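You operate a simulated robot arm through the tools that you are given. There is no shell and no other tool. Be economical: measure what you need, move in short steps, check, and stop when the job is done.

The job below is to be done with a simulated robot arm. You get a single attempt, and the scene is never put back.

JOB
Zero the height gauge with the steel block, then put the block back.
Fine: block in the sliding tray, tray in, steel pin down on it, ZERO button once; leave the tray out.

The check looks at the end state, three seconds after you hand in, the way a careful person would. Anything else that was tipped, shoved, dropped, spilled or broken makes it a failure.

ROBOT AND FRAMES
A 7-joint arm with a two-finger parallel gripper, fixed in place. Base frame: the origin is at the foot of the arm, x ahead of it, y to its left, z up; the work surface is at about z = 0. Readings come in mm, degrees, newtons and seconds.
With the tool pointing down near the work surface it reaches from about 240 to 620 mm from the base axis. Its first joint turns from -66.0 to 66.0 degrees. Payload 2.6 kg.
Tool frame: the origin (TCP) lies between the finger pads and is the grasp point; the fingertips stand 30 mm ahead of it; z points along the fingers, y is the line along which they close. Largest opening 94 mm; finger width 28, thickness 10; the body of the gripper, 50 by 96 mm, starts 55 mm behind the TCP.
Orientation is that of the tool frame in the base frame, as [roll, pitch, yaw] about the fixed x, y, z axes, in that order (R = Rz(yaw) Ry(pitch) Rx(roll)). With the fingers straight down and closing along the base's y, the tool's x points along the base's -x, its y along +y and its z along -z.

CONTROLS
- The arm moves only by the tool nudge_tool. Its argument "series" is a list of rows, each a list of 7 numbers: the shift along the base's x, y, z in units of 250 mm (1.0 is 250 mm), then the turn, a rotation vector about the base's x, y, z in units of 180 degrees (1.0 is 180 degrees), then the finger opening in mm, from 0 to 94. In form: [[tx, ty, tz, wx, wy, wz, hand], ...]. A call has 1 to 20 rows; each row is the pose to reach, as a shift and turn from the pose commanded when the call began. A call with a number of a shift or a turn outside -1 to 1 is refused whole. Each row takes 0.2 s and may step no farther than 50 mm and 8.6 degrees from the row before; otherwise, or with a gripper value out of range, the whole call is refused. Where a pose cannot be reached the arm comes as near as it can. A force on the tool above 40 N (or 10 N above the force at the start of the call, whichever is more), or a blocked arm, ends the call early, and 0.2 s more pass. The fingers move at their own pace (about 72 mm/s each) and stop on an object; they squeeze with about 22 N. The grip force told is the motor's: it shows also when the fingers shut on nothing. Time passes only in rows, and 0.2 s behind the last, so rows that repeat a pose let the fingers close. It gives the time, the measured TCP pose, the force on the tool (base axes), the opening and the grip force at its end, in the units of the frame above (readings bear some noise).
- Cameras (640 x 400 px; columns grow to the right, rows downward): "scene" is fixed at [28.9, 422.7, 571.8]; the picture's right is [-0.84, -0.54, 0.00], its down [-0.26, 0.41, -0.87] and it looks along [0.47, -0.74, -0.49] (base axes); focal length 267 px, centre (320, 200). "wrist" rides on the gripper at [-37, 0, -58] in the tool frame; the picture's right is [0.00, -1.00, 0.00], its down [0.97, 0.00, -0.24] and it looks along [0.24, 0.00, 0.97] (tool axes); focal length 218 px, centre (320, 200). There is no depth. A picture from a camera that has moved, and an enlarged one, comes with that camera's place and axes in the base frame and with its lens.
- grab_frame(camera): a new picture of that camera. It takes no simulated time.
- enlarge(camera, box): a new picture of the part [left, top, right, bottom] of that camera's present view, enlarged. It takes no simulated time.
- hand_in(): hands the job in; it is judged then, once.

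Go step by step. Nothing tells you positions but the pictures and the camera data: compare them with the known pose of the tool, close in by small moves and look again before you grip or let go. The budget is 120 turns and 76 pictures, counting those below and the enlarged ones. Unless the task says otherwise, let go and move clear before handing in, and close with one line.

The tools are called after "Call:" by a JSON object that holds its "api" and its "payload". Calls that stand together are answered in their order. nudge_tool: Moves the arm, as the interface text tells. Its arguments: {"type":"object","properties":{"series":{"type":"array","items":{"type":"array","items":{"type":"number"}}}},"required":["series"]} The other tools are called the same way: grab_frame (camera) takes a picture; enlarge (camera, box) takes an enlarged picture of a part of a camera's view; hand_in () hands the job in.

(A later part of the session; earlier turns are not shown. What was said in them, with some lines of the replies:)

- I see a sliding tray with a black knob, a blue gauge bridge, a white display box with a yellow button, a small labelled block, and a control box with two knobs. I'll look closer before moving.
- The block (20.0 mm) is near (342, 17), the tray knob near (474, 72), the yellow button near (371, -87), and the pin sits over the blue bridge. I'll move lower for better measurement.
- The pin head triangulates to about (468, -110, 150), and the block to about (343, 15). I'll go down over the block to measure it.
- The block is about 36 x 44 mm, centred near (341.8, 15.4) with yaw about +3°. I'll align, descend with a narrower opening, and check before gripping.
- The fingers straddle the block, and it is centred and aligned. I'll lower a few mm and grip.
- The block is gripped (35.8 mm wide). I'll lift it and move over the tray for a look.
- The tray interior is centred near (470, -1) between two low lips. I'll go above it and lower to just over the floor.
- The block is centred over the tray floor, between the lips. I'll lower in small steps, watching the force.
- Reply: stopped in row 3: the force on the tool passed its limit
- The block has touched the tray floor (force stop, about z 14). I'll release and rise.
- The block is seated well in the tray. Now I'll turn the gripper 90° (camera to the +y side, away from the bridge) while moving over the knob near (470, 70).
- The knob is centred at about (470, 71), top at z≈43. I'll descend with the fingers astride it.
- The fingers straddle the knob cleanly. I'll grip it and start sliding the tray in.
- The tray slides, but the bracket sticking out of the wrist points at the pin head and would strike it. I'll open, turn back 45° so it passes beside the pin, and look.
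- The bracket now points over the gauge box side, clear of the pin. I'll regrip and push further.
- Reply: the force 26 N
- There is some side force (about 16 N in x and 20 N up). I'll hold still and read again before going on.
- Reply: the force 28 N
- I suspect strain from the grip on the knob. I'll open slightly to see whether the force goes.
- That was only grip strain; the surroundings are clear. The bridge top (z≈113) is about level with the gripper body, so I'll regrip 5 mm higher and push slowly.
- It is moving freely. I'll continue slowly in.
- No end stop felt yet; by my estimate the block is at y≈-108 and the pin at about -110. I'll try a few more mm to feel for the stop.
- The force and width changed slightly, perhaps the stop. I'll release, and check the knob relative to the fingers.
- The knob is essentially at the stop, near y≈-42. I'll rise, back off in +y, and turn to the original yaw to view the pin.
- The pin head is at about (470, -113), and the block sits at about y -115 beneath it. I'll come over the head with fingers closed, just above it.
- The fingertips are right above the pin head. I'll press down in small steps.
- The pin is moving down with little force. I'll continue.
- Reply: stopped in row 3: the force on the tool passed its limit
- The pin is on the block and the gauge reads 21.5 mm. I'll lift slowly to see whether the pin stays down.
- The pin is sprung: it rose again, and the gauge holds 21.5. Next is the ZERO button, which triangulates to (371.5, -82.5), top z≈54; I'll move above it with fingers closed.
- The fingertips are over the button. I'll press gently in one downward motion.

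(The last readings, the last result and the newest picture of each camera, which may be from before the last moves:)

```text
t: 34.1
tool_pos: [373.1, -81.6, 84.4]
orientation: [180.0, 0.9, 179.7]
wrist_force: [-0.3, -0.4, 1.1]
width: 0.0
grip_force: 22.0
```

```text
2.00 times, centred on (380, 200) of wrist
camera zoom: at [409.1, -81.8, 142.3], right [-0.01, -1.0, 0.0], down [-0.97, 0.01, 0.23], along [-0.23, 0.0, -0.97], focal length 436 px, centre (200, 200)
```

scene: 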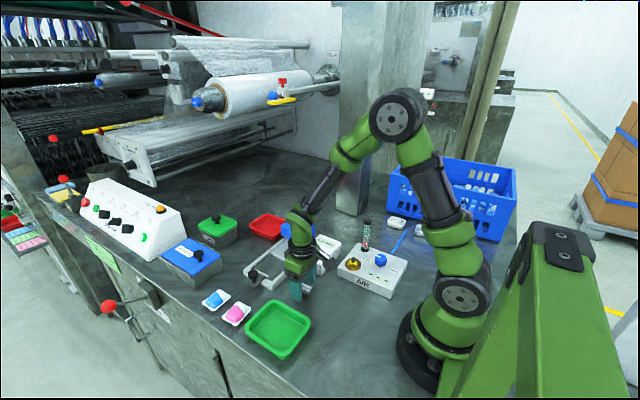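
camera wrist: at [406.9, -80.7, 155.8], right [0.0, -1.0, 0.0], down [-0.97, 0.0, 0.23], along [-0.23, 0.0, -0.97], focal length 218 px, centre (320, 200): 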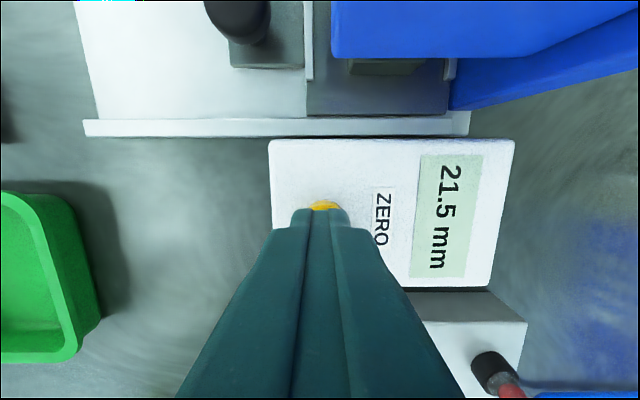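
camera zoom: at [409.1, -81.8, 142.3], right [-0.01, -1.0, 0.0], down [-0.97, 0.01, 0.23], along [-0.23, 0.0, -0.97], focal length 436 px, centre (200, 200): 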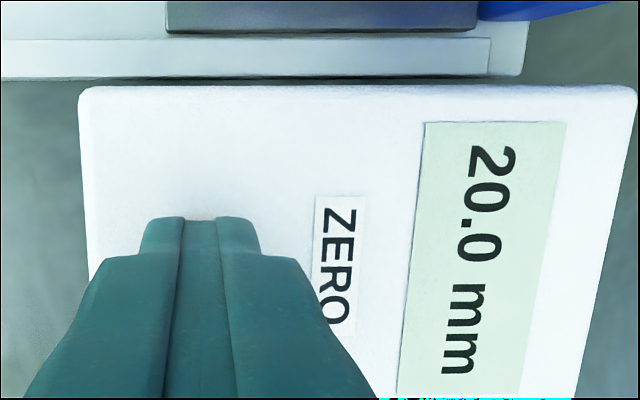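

The display reads 20.0 mm, so the zero was taken with one press. I'll rise and return to the knob, turning +45° again.

Call:
{"api": "nudge_tool", "payload": {"series": [[0, 0, 0.06, 0, 0, 0, 0], [0, 0, 0.2, 0, 0, 0, 0], [0, 0, 0.36, 0, 0, 0.04, 0], [0, 0.06, 0.52, 0, 0, 0.08, 10], [0.12, 0.14, 0.56, 0, 0, 0.12, 20], [0.25, 0.2, 0.56, 0, 0, 0.16, 40], [0.36, 0.2, 0.56, 0, 0, 0.2, 40], [0.391, 0.16, 0.5, 0, 0, 0.24, 40], [0.391, 0.16, 0.4, 0, 0, 0.25, 40], [0.391, 0.16, 0.25, 0, 0, 0.25, 40], [0.391, 0.16, 0.12, 0, 0, 0.25, 40], [0.391, 0.16, 0.12, 0, 0, 0.25, 40]]}}

Call:
{"api": "grab_frame", "payload": {"camera": "wrist"}}

Call:
{"api": "enlarge", "payload": {"camera": "scene", "box": [235, 195, 363, 275]}}

```text
t: 36.7
tool_pos: [468.6, -42.9, 112.6]
orientation: [180.0, 0.9, -135.2]
wrist_force: [0.6, 0.7, 0.0]
width: 40.1
grip_force: 0.0
```

```text
33 pictures are left
camera wrist: at [493.6, -17.4, 170.2], right [0.7, -0.71, 0.0], down [-0.69, -0.69, 0.23], along [-0.16, -0.16, -0.97], focal length 218 px, centre (320, 200)
```

wrist: 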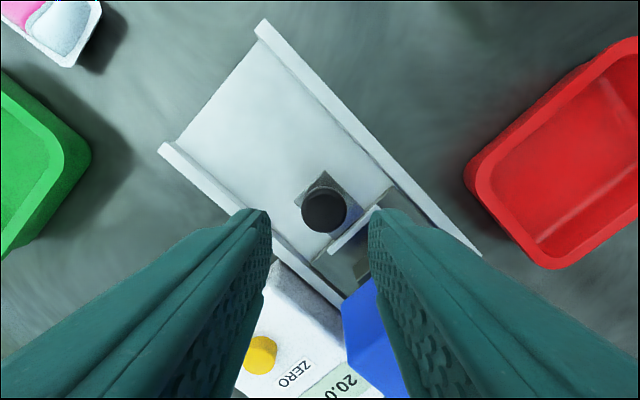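

```text
5.00 times, centred on (299, 235) of scene
camera zoom: at [28.9, 422.7, 571.8], right [-0.84, -0.54, 0.0], down [-0.26, 0.41, -0.87], along [0.47, -0.74, -0.49], focal length 1336 px, centre (425, 25)
```

zoom: 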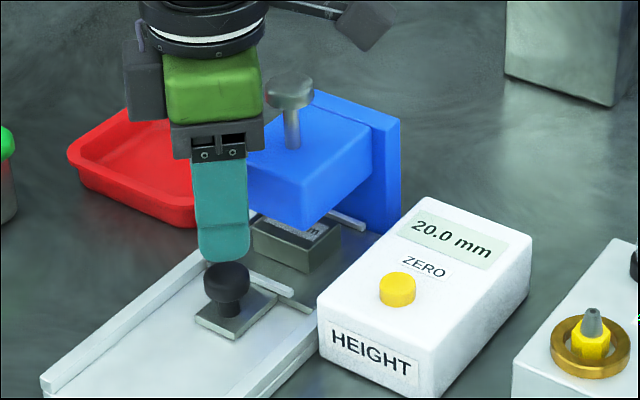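

The knob is at about (470, -44). I'll descend and grip it.

Call:
{"api": "nudge_tool", "payload": {"series": [[0, -0.004, -0.07, 0, 0, 0, 36], [0, -0.004, -0.14, 0, 0, 0, 36], [0, -0.004, -0.205, 0, 0, 0, 36], [0, -0.004, -0.205, 0, 0, 0, 36], [0, -0.004, -0.205, 0, 0, 0, 24], [0, -0.004, -0.205, 0, 0, 0, 24]]}}

```text
t: 38.1
tool_pos: [469.0, -45.4, 60.4]
orientation: [-179.9, 0.9, -135.2]
wrist_force: [7.3, -1.7, -4.4]
width: 27.0
grip_force: 45.5
```

It is gripped. I'll pull the tray out smoothly by 115 mm.

Call:
{"api": "nudge_tool", "payload": {"series": [[0, 0.03, 0, 0, 0, 0, 24], [0, 0.06, 0, 0, 0, 0, 24], [0, 0.1, 0, 0, 0, 0, 24], [0, 0.14, 0, 0, 0, 0, 24], [0, 0.18, 0, 0, 0, 0, 24], [0, 0.22, 0, 0, 0, 0, 24], [0, 0.26, 0, 0, 0, 0, 24], [0, 0.3, 0, 0, 0, 0, 24], [0, 0.34, 0, 0, 0, 0, 24], [0, 0.38, 0, 0, 0, 0, 24], [0, 0.41, 0, 0, 0, 0, 24], [0, 0.435, 0, 0, 0, 0, 24], [0, 0.455, 0, 0, 0, 0, 24], [0, 0.455, 0, 0, 0, 0, 24]]}}

Call:
{"api": "enlarge", "payload": {"camera": "scene", "box": [215, 195, 375, 295]}}

```text
t: 41.1
tool_pos: [469.0, 70.5, 61.6]
orientation: [180.0, 0.7, -135.4]
wrist_force: [-17.4, -5.4, 3.4]
width: 27.4
grip_force: 44.5
```

```text
4.00 times, centred on (295, 245) of scene
camera zoom: at [28.9, 422.7, 571.8], right [-0.84, -0.54, 0.0], down [-0.26, 0.41, -0.87], along [0.47, -0.74, -0.49], focal length 1069 px, centre (420, 20)
```

zoom: 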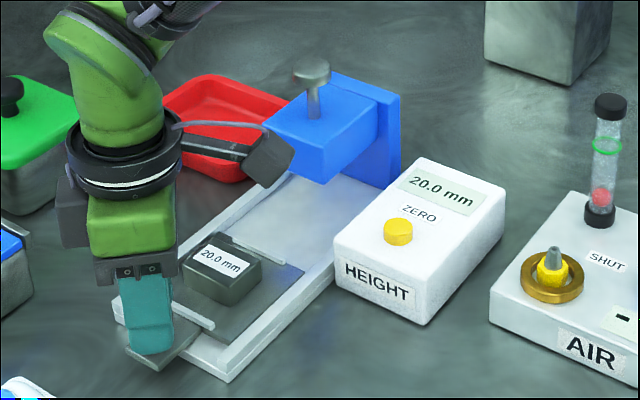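

The tray is out with the block still seated. I'll release, rise, turn back and hover over the block.

Call:
{"api": "nudge_tool", "payload": {"series": [[0, 0, 0, 0, 0, 0, 40], [0, 0, 0, 0, 0, 0, 40], [0, 0, 0.1, 0, 0, 0, 40], [0, 0, 0.25, 0, 0, 0, 46], [0, -0.05, 0.36, 0, 0, -0.04, 46], [0, -0.1, 0.36, 0, 0, -0.08, 46], [0, -0.15, 0.36, 0, 0, -0.12, 46], [0, -0.2, 0.36, 0, 0, -0.16, 46], [0, -0.25, 0.36, 0, 0, -0.2, 46], [0, -0.285, 0.36, 0, 0, -0.24, 46], [0, -0.285, 0.36, 0, 0, -0.25, 46], [0, -0.285, 0.36, 0, 0, -0.25, 46]]}}

Call:
{"api": "grab_frame", "payload": {"camera": "wrist"}}

```text
t: 43.7
tool_pos: [470.3, -1.0, 152.5]
orientation: [-180.0, 0.9, 179.7]
wrist_force: [0.2, 0.0, 0.1]
width: 45.9
grip_force: 0.1
```

```text
30 pictures are left
camera wrist: at [506.0, -1.3, 210.3], right [-0.01, -1.0, 0.0], down [-0.97, 0.01, 0.23], along [-0.23, 0.0, -0.97], focal length 218 px, centre (320, 200)
```

wrist: 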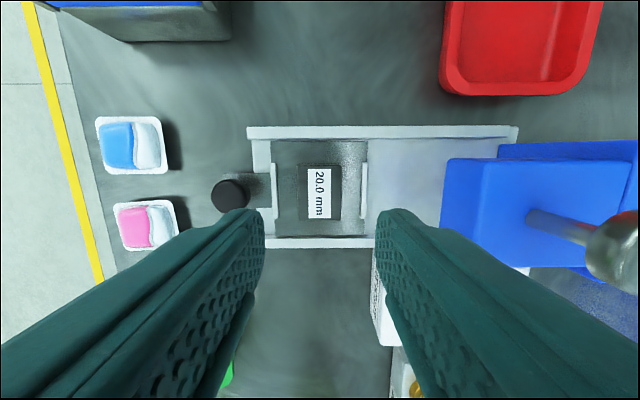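

The block is centred beneath the gripper. I'll descend, taking out the ~1° tilt, and check before gripping.

Call:
{"api": "nudge_tool", "payload": {"series": [[0, 0, -0.12, 0, 0.005, 0, 46], [0, 0, -0.24, 0, 0.005, 0, 46], [0, 0, -0.34, 0, 0.005, 0, 46], [0, 0, -0.39, 0, 0.005, 0, 46], [0, 0, -0.412, 0, 0.005, 0, 46], [0, 0, -0.412, 0, 0.005, 0, 46]]}}

Call:
{"api": "grab_frame", "payload": {"camera": "wrist"}}

```text
t: 45.1
tool_pos: [470.9, -0.7, 49.5]
orientation: [180.0, 0.0, 179.8]
wrist_force: [0.2, 0.2, -0.3]
width: 46.3
grip_force: 0.1
```

```text
29 pictures are left
camera wrist: at [508.0, -0.1, 105.8], right [-0.01, -1.0, 0.0], down [-0.97, 0.0, 0.24], along [-0.24, 0.0, -0.97], focal length 218 px, centre (320, 200)
```

wrist: 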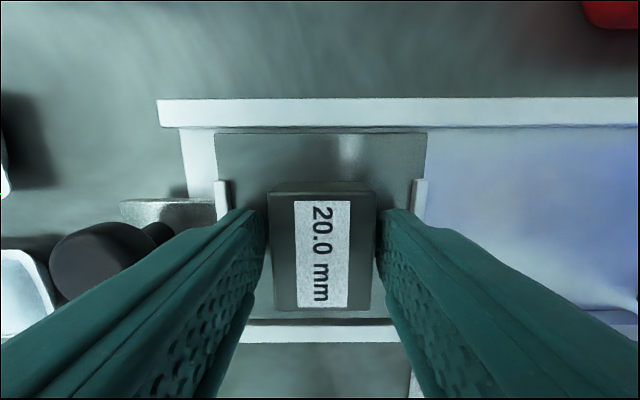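

The fingers straddle the block. I'll grip, lift, and carry it back above its original spot (342, 15.5).

Call:
{"api": "nudge_tool", "payload": {"series": [[0, 0, 0, 0, 0, 0, 30], [0, 0, 0, 0, 0, 0, 20], [0, 0, 0, 0, 0, 0, 20], [0, 0, 0.1, 0, 0, 0, 20], [0, 0, 0.25, 0, 0, 0, 20], [0, 0, 0.38, 0, 0, 0, 20], [-0.13, 0.02, 0.38, 0, 0, 0, 20], [-0.26, 0.04, 0.38, 0, 0, 0.009, 20], [-0.39, 0.06, 0.38, 0, 0, 0.018, 20], [-0.514, 0.068, 0.36, 0, 0, 0.018, 20], [-0.514, 0.068, 0.22, 0, 0, 0.018, 20], [-0.514, 0.068, 0.08, 0, 0, 0.018, 20], [-0.514, 0.068, 0.02, 0, 0, 0.018, 20], [-0.514, 0.068, 0.02, 0, 0, 0.018, 20]]}}

Call:
{"api": "grab_frame", "payload": {"camera": "wrist"}}

Call:
{"api": "enlarge", "payload": {"camera": "scene", "box": [215, 195, 375, 295]}}

```text
t: 48.1
tool_pos: [340.6, 15.8, 52.3]
orientation: [180.0, 0.0, -177.1]
wrist_force: [-0.2, -0.5, -3.0]
width: 35.6
grip_force: 22.8
```

```text
28 pictures are left
camera wrist: at [378.4, 18.6, 110.0], right [0.05, -1.0, 0.0], down [-0.97, -0.05, 0.24], along [-0.24, -0.01, -0.97], focal length 218 px, centre (320, 200)
```

wrist: 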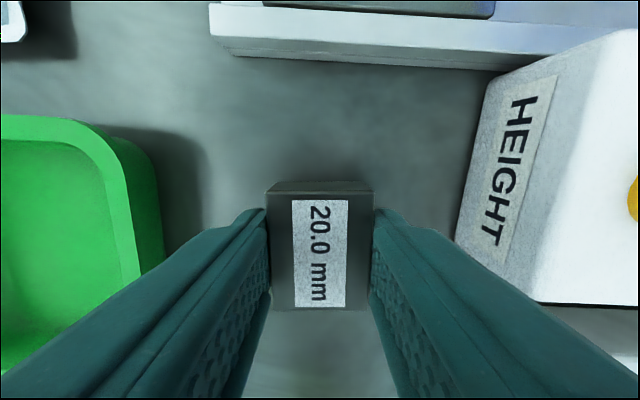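

```text
4.00 times, centred on (295, 245) of scene
camera zoom: at [28.9, 422.7, 571.8], right [-0.84, -0.54, 0.0], down [-0.26, 0.41, -0.87], along [0.47, -0.74, -0.49], focal length 1069 px, centre (420, 20)
```

zoom: 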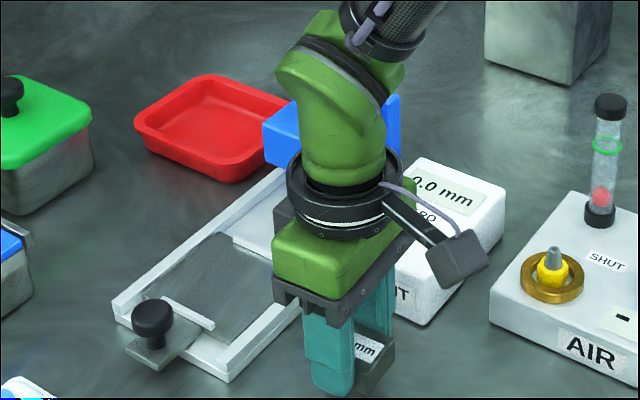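

The block hangs just over its original place. I'll lower gently until it touches.

Call:
{"api": "nudge_tool", "payload": {"series": [[0, 0, -0.03, 0, 0, 0, 20], [0, 0, -0.055, 0, 0, 0, 20], [0, 0, -0.068, 0, 0, 0, 20], [0, 0, -0.068, 0, 0, 0, 20]]}}

Call:
{"api": "enlarge", "payload": {"camera": "scene", "box": [275, 265, 339, 305]}}

```text
t: 49.1
tool_pos: [340.7, 16.0, 35.3]
orientation: [-179.9, 0.0, -177.0]
wrist_force: [0.3, 0.0, -3.3]
width: 35.5
grip_force: 21.7
```

```text
10.00 times, centred on (307, 285) of scene
camera zoom: at [28.9, 422.7, 571.8], right [-0.84, -0.54, 0.0], down [-0.26, 0.41, -0.87], along [0.47, -0.74, -0.49], focal length 2673 px, centre (450, -650)
```

zoom: 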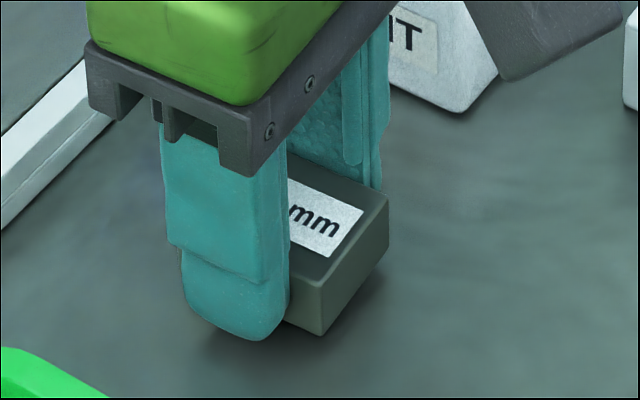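

It still hangs slightly. I'll lower in 1 mm steps.

Call:
{"api": "nudge_tool", "payload": {"series": [[0, 0, -0.004, 0, 0, 0, 20], [0, 0, -0.008, 0, 0, 0, 20], [0, 0, -0.008, 0, 0, 0, 20]]}}

```text
t: 49.9
tool_pos: [341.7, 16.7, 33.6]
orientation: [179.9, -0.1, -177.0]
wrist_force: [0.0, -0.2, -2.3]
width: 35.7
grip_force: 22.4
```

Call:
{"api": "nudge_tool", "payload": {"series": [[0, 0, -0.003, 0, 0, 0, 20], [0, 0, -0.006, 0, 0, 0, 20], [0, 0, -0.006, 0, 0, 0, 20]]}}

Call:
{"api": "enlarge", "payload": {"camera": "scene", "box": [275, 265, 339, 305]}}

```text
t: 50.7
tool_pos: [341.5, 16.2, 32.1]
orientation: [-179.9, 0.0, -177.0]
wrist_force: [-0.5, -0.1, -2.7]
width: 35.5
grip_force: 21.8
```

```text
10.00 times, centred on (307, 285) of scene
camera zoom: at [28.9, 422.7, 571.8], right [-0.84, -0.54, 0.0], down [-0.26, 0.41, -0.87], along [0.47, -0.74, -0.49], focal length 2673 px, centre (450, -650)
```

zoom: 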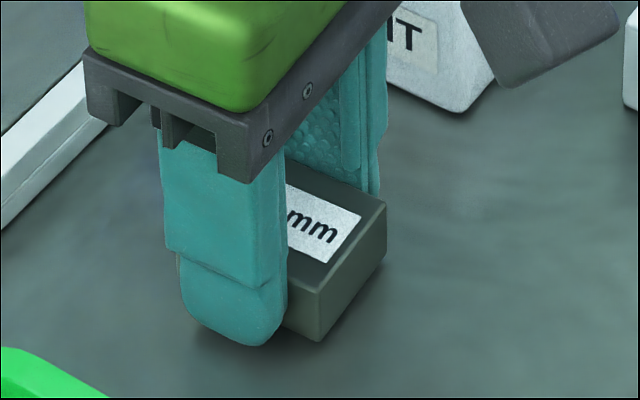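

Call:
{"api": "nudge_tool", "payload": {"series": [[0, 0, -0.003, 0, 0, 0, 20], [0, 0, -0.005, 0, 0, 0, 20], [0, 0, -0.005, 0, 0, 0, 20]]}}

```text
t: 51.5
tool_pos: [341.6, 15.2, 32.3]
orientation: [180.0, 0.0, -177.0]
wrist_force: [-0.1, 0.3, -2.5]
width: 35.6
grip_force: 21.9
```

The gap can only be a mm or so. I'll lower one more mm, then release and look.

Call:
{"api": "nudge_tool", "payload": {"series": [[0, 0, -0.004, 0, 0, 0, 20], [0, 0, -0.004, 0, 0, 0, 20], [0, 0, -0.004, 0, 0, 0, 20]]}}

```text
t: 52.3
tool_pos: [341.4, 15.8, 30.5]
orientation: [-180.0, 0.0, -177.0]
wrist_force: [-0.5, -0.6, -2.4]
width: 35.8
grip_force: 22.5
```

Call:
{"api": "nudge_tool", "payload": {"series": [[0, 0, 0, 0, 0, 0, 40], [0, 0, 0, 0, 0, 0, 56], [0, 0, 0, 0, 0, 0, 56], [0, 0, 0.06, 0, 0, 0, 56], [0, 0, 0.2, 0, 0, 0, 56], [0, 0, 0.36, 0, 0, 0, 56], [0, 0, 0.36, 0, 0, 0, 56]]}}

Call:
{"api": "grab_frame", "payload": {"camera": "wrist"}}

Call:
{"api": "enlarge", "payload": {"camera": "scene", "box": [220, 190, 380, 305]}}

```text
t: 53.9
tool_pos: [340.7, 20.0, 121.6]
orientation: [180.0, -0.1, -177.0]
wrist_force: [0.0, 0.0, -0.2]
width: 56.0
grip_force: 0.1
```

```text
24 pictures are left
camera wrist: at [377.5, 21.8, 179.4], right [0.05, -1.0, 0.0], down [-0.97, -0.05, 0.24], along [-0.24, -0.01, -0.97], focal length 218 px, centre (320, 200)
```

wrist: 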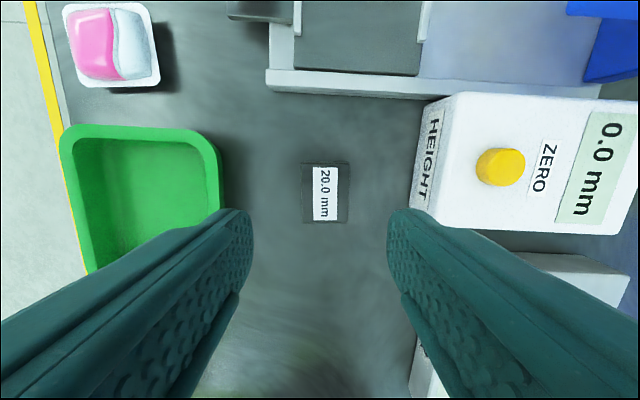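

```text
3.48 times, centred on (300, 248) of scene
camera zoom: at [28.9, 422.7, 571.8], right [-0.84, -0.54, 0.0], down [-0.26, 0.41, -0.87], along [0.47, -0.74, -0.49], focal length 930 px, centre (390, 35)
```

zoom: 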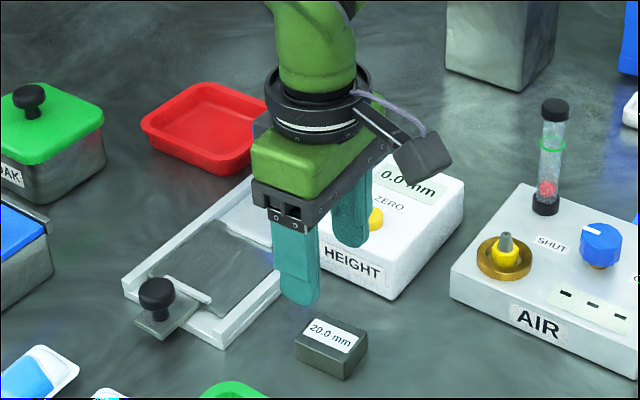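

The block is back at about (343, 16), the tray is out, and the pin is up. I'll lift clear and take a last look.

Call:
{"api": "nudge_tool", "payload": {"series": [[0, 0, 0.18, 0, 0, 0, 70], [0, 0, 0.36, 0, 0, 0, 94], [0, 0.02, 0.54, 0, 0, 0, 94], [0, 0.1, 0.7, 0, 0, 0, 94], [0, 0.1, 0.8, 0, 0, 0, 94]]}}

Call:
{"api": "enlarge", "payload": {"camera": "scene", "box": [200, 180, 440, 330]}}

Call:
{"api": "grab_frame", "payload": {"camera": "wrist"}}

```text
t: 55.1
tool_pos: [340.7, 42.4, 323.4]
orientation: [179.9, -0.2, -177.0]
wrist_force: [0.1, 0.6, 0.5]
width: 93.9
grip_force: 0.0
```

```text
2.67 times, centred on (320, 255) of scene
camera zoom: at [28.9, 422.7, 571.8], right [-0.84, -0.54, 0.0], down [-0.26, 0.41, -0.87], along [0.47, -0.74, -0.49], focal length 713 px, centre (320, 53)
```

zoom: 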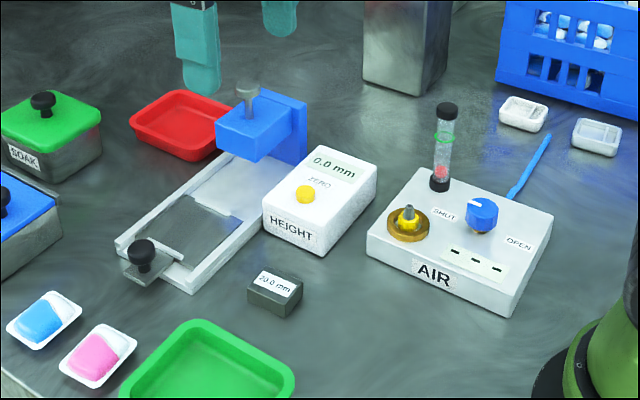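

```text
21 pictures are left
camera wrist: at [378.7, 45.8, 380.1], right [0.05, -1.0, 0.0], down [-0.97, -0.05, 0.24], along [-0.24, -0.01, -0.97], focal length 218 px, centre (320, 200)
```

wrist: 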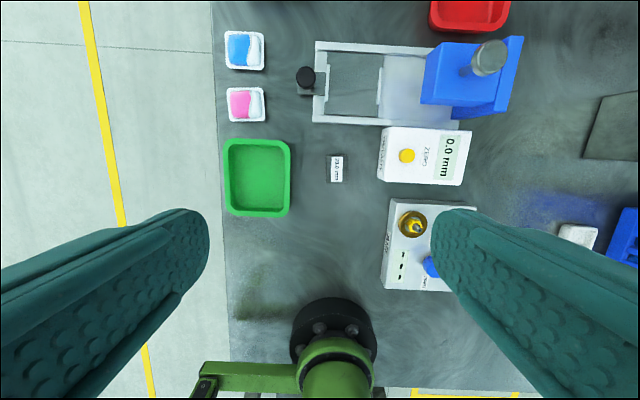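

Everything matches the starting layout: the block is back in place, the tray is out, the pin is up, and nothing else moved. I'm handing in.

Call:
{"api": "hand_in", "payload": {}}

```text
The job is handed in.
```

The gauge was zeroed on the 20.0 mm block: it read 21.5 mm with the pin down and 20.0 mm after one ZERO press. The block is back in its place, the tray is out, and the arm is clear.
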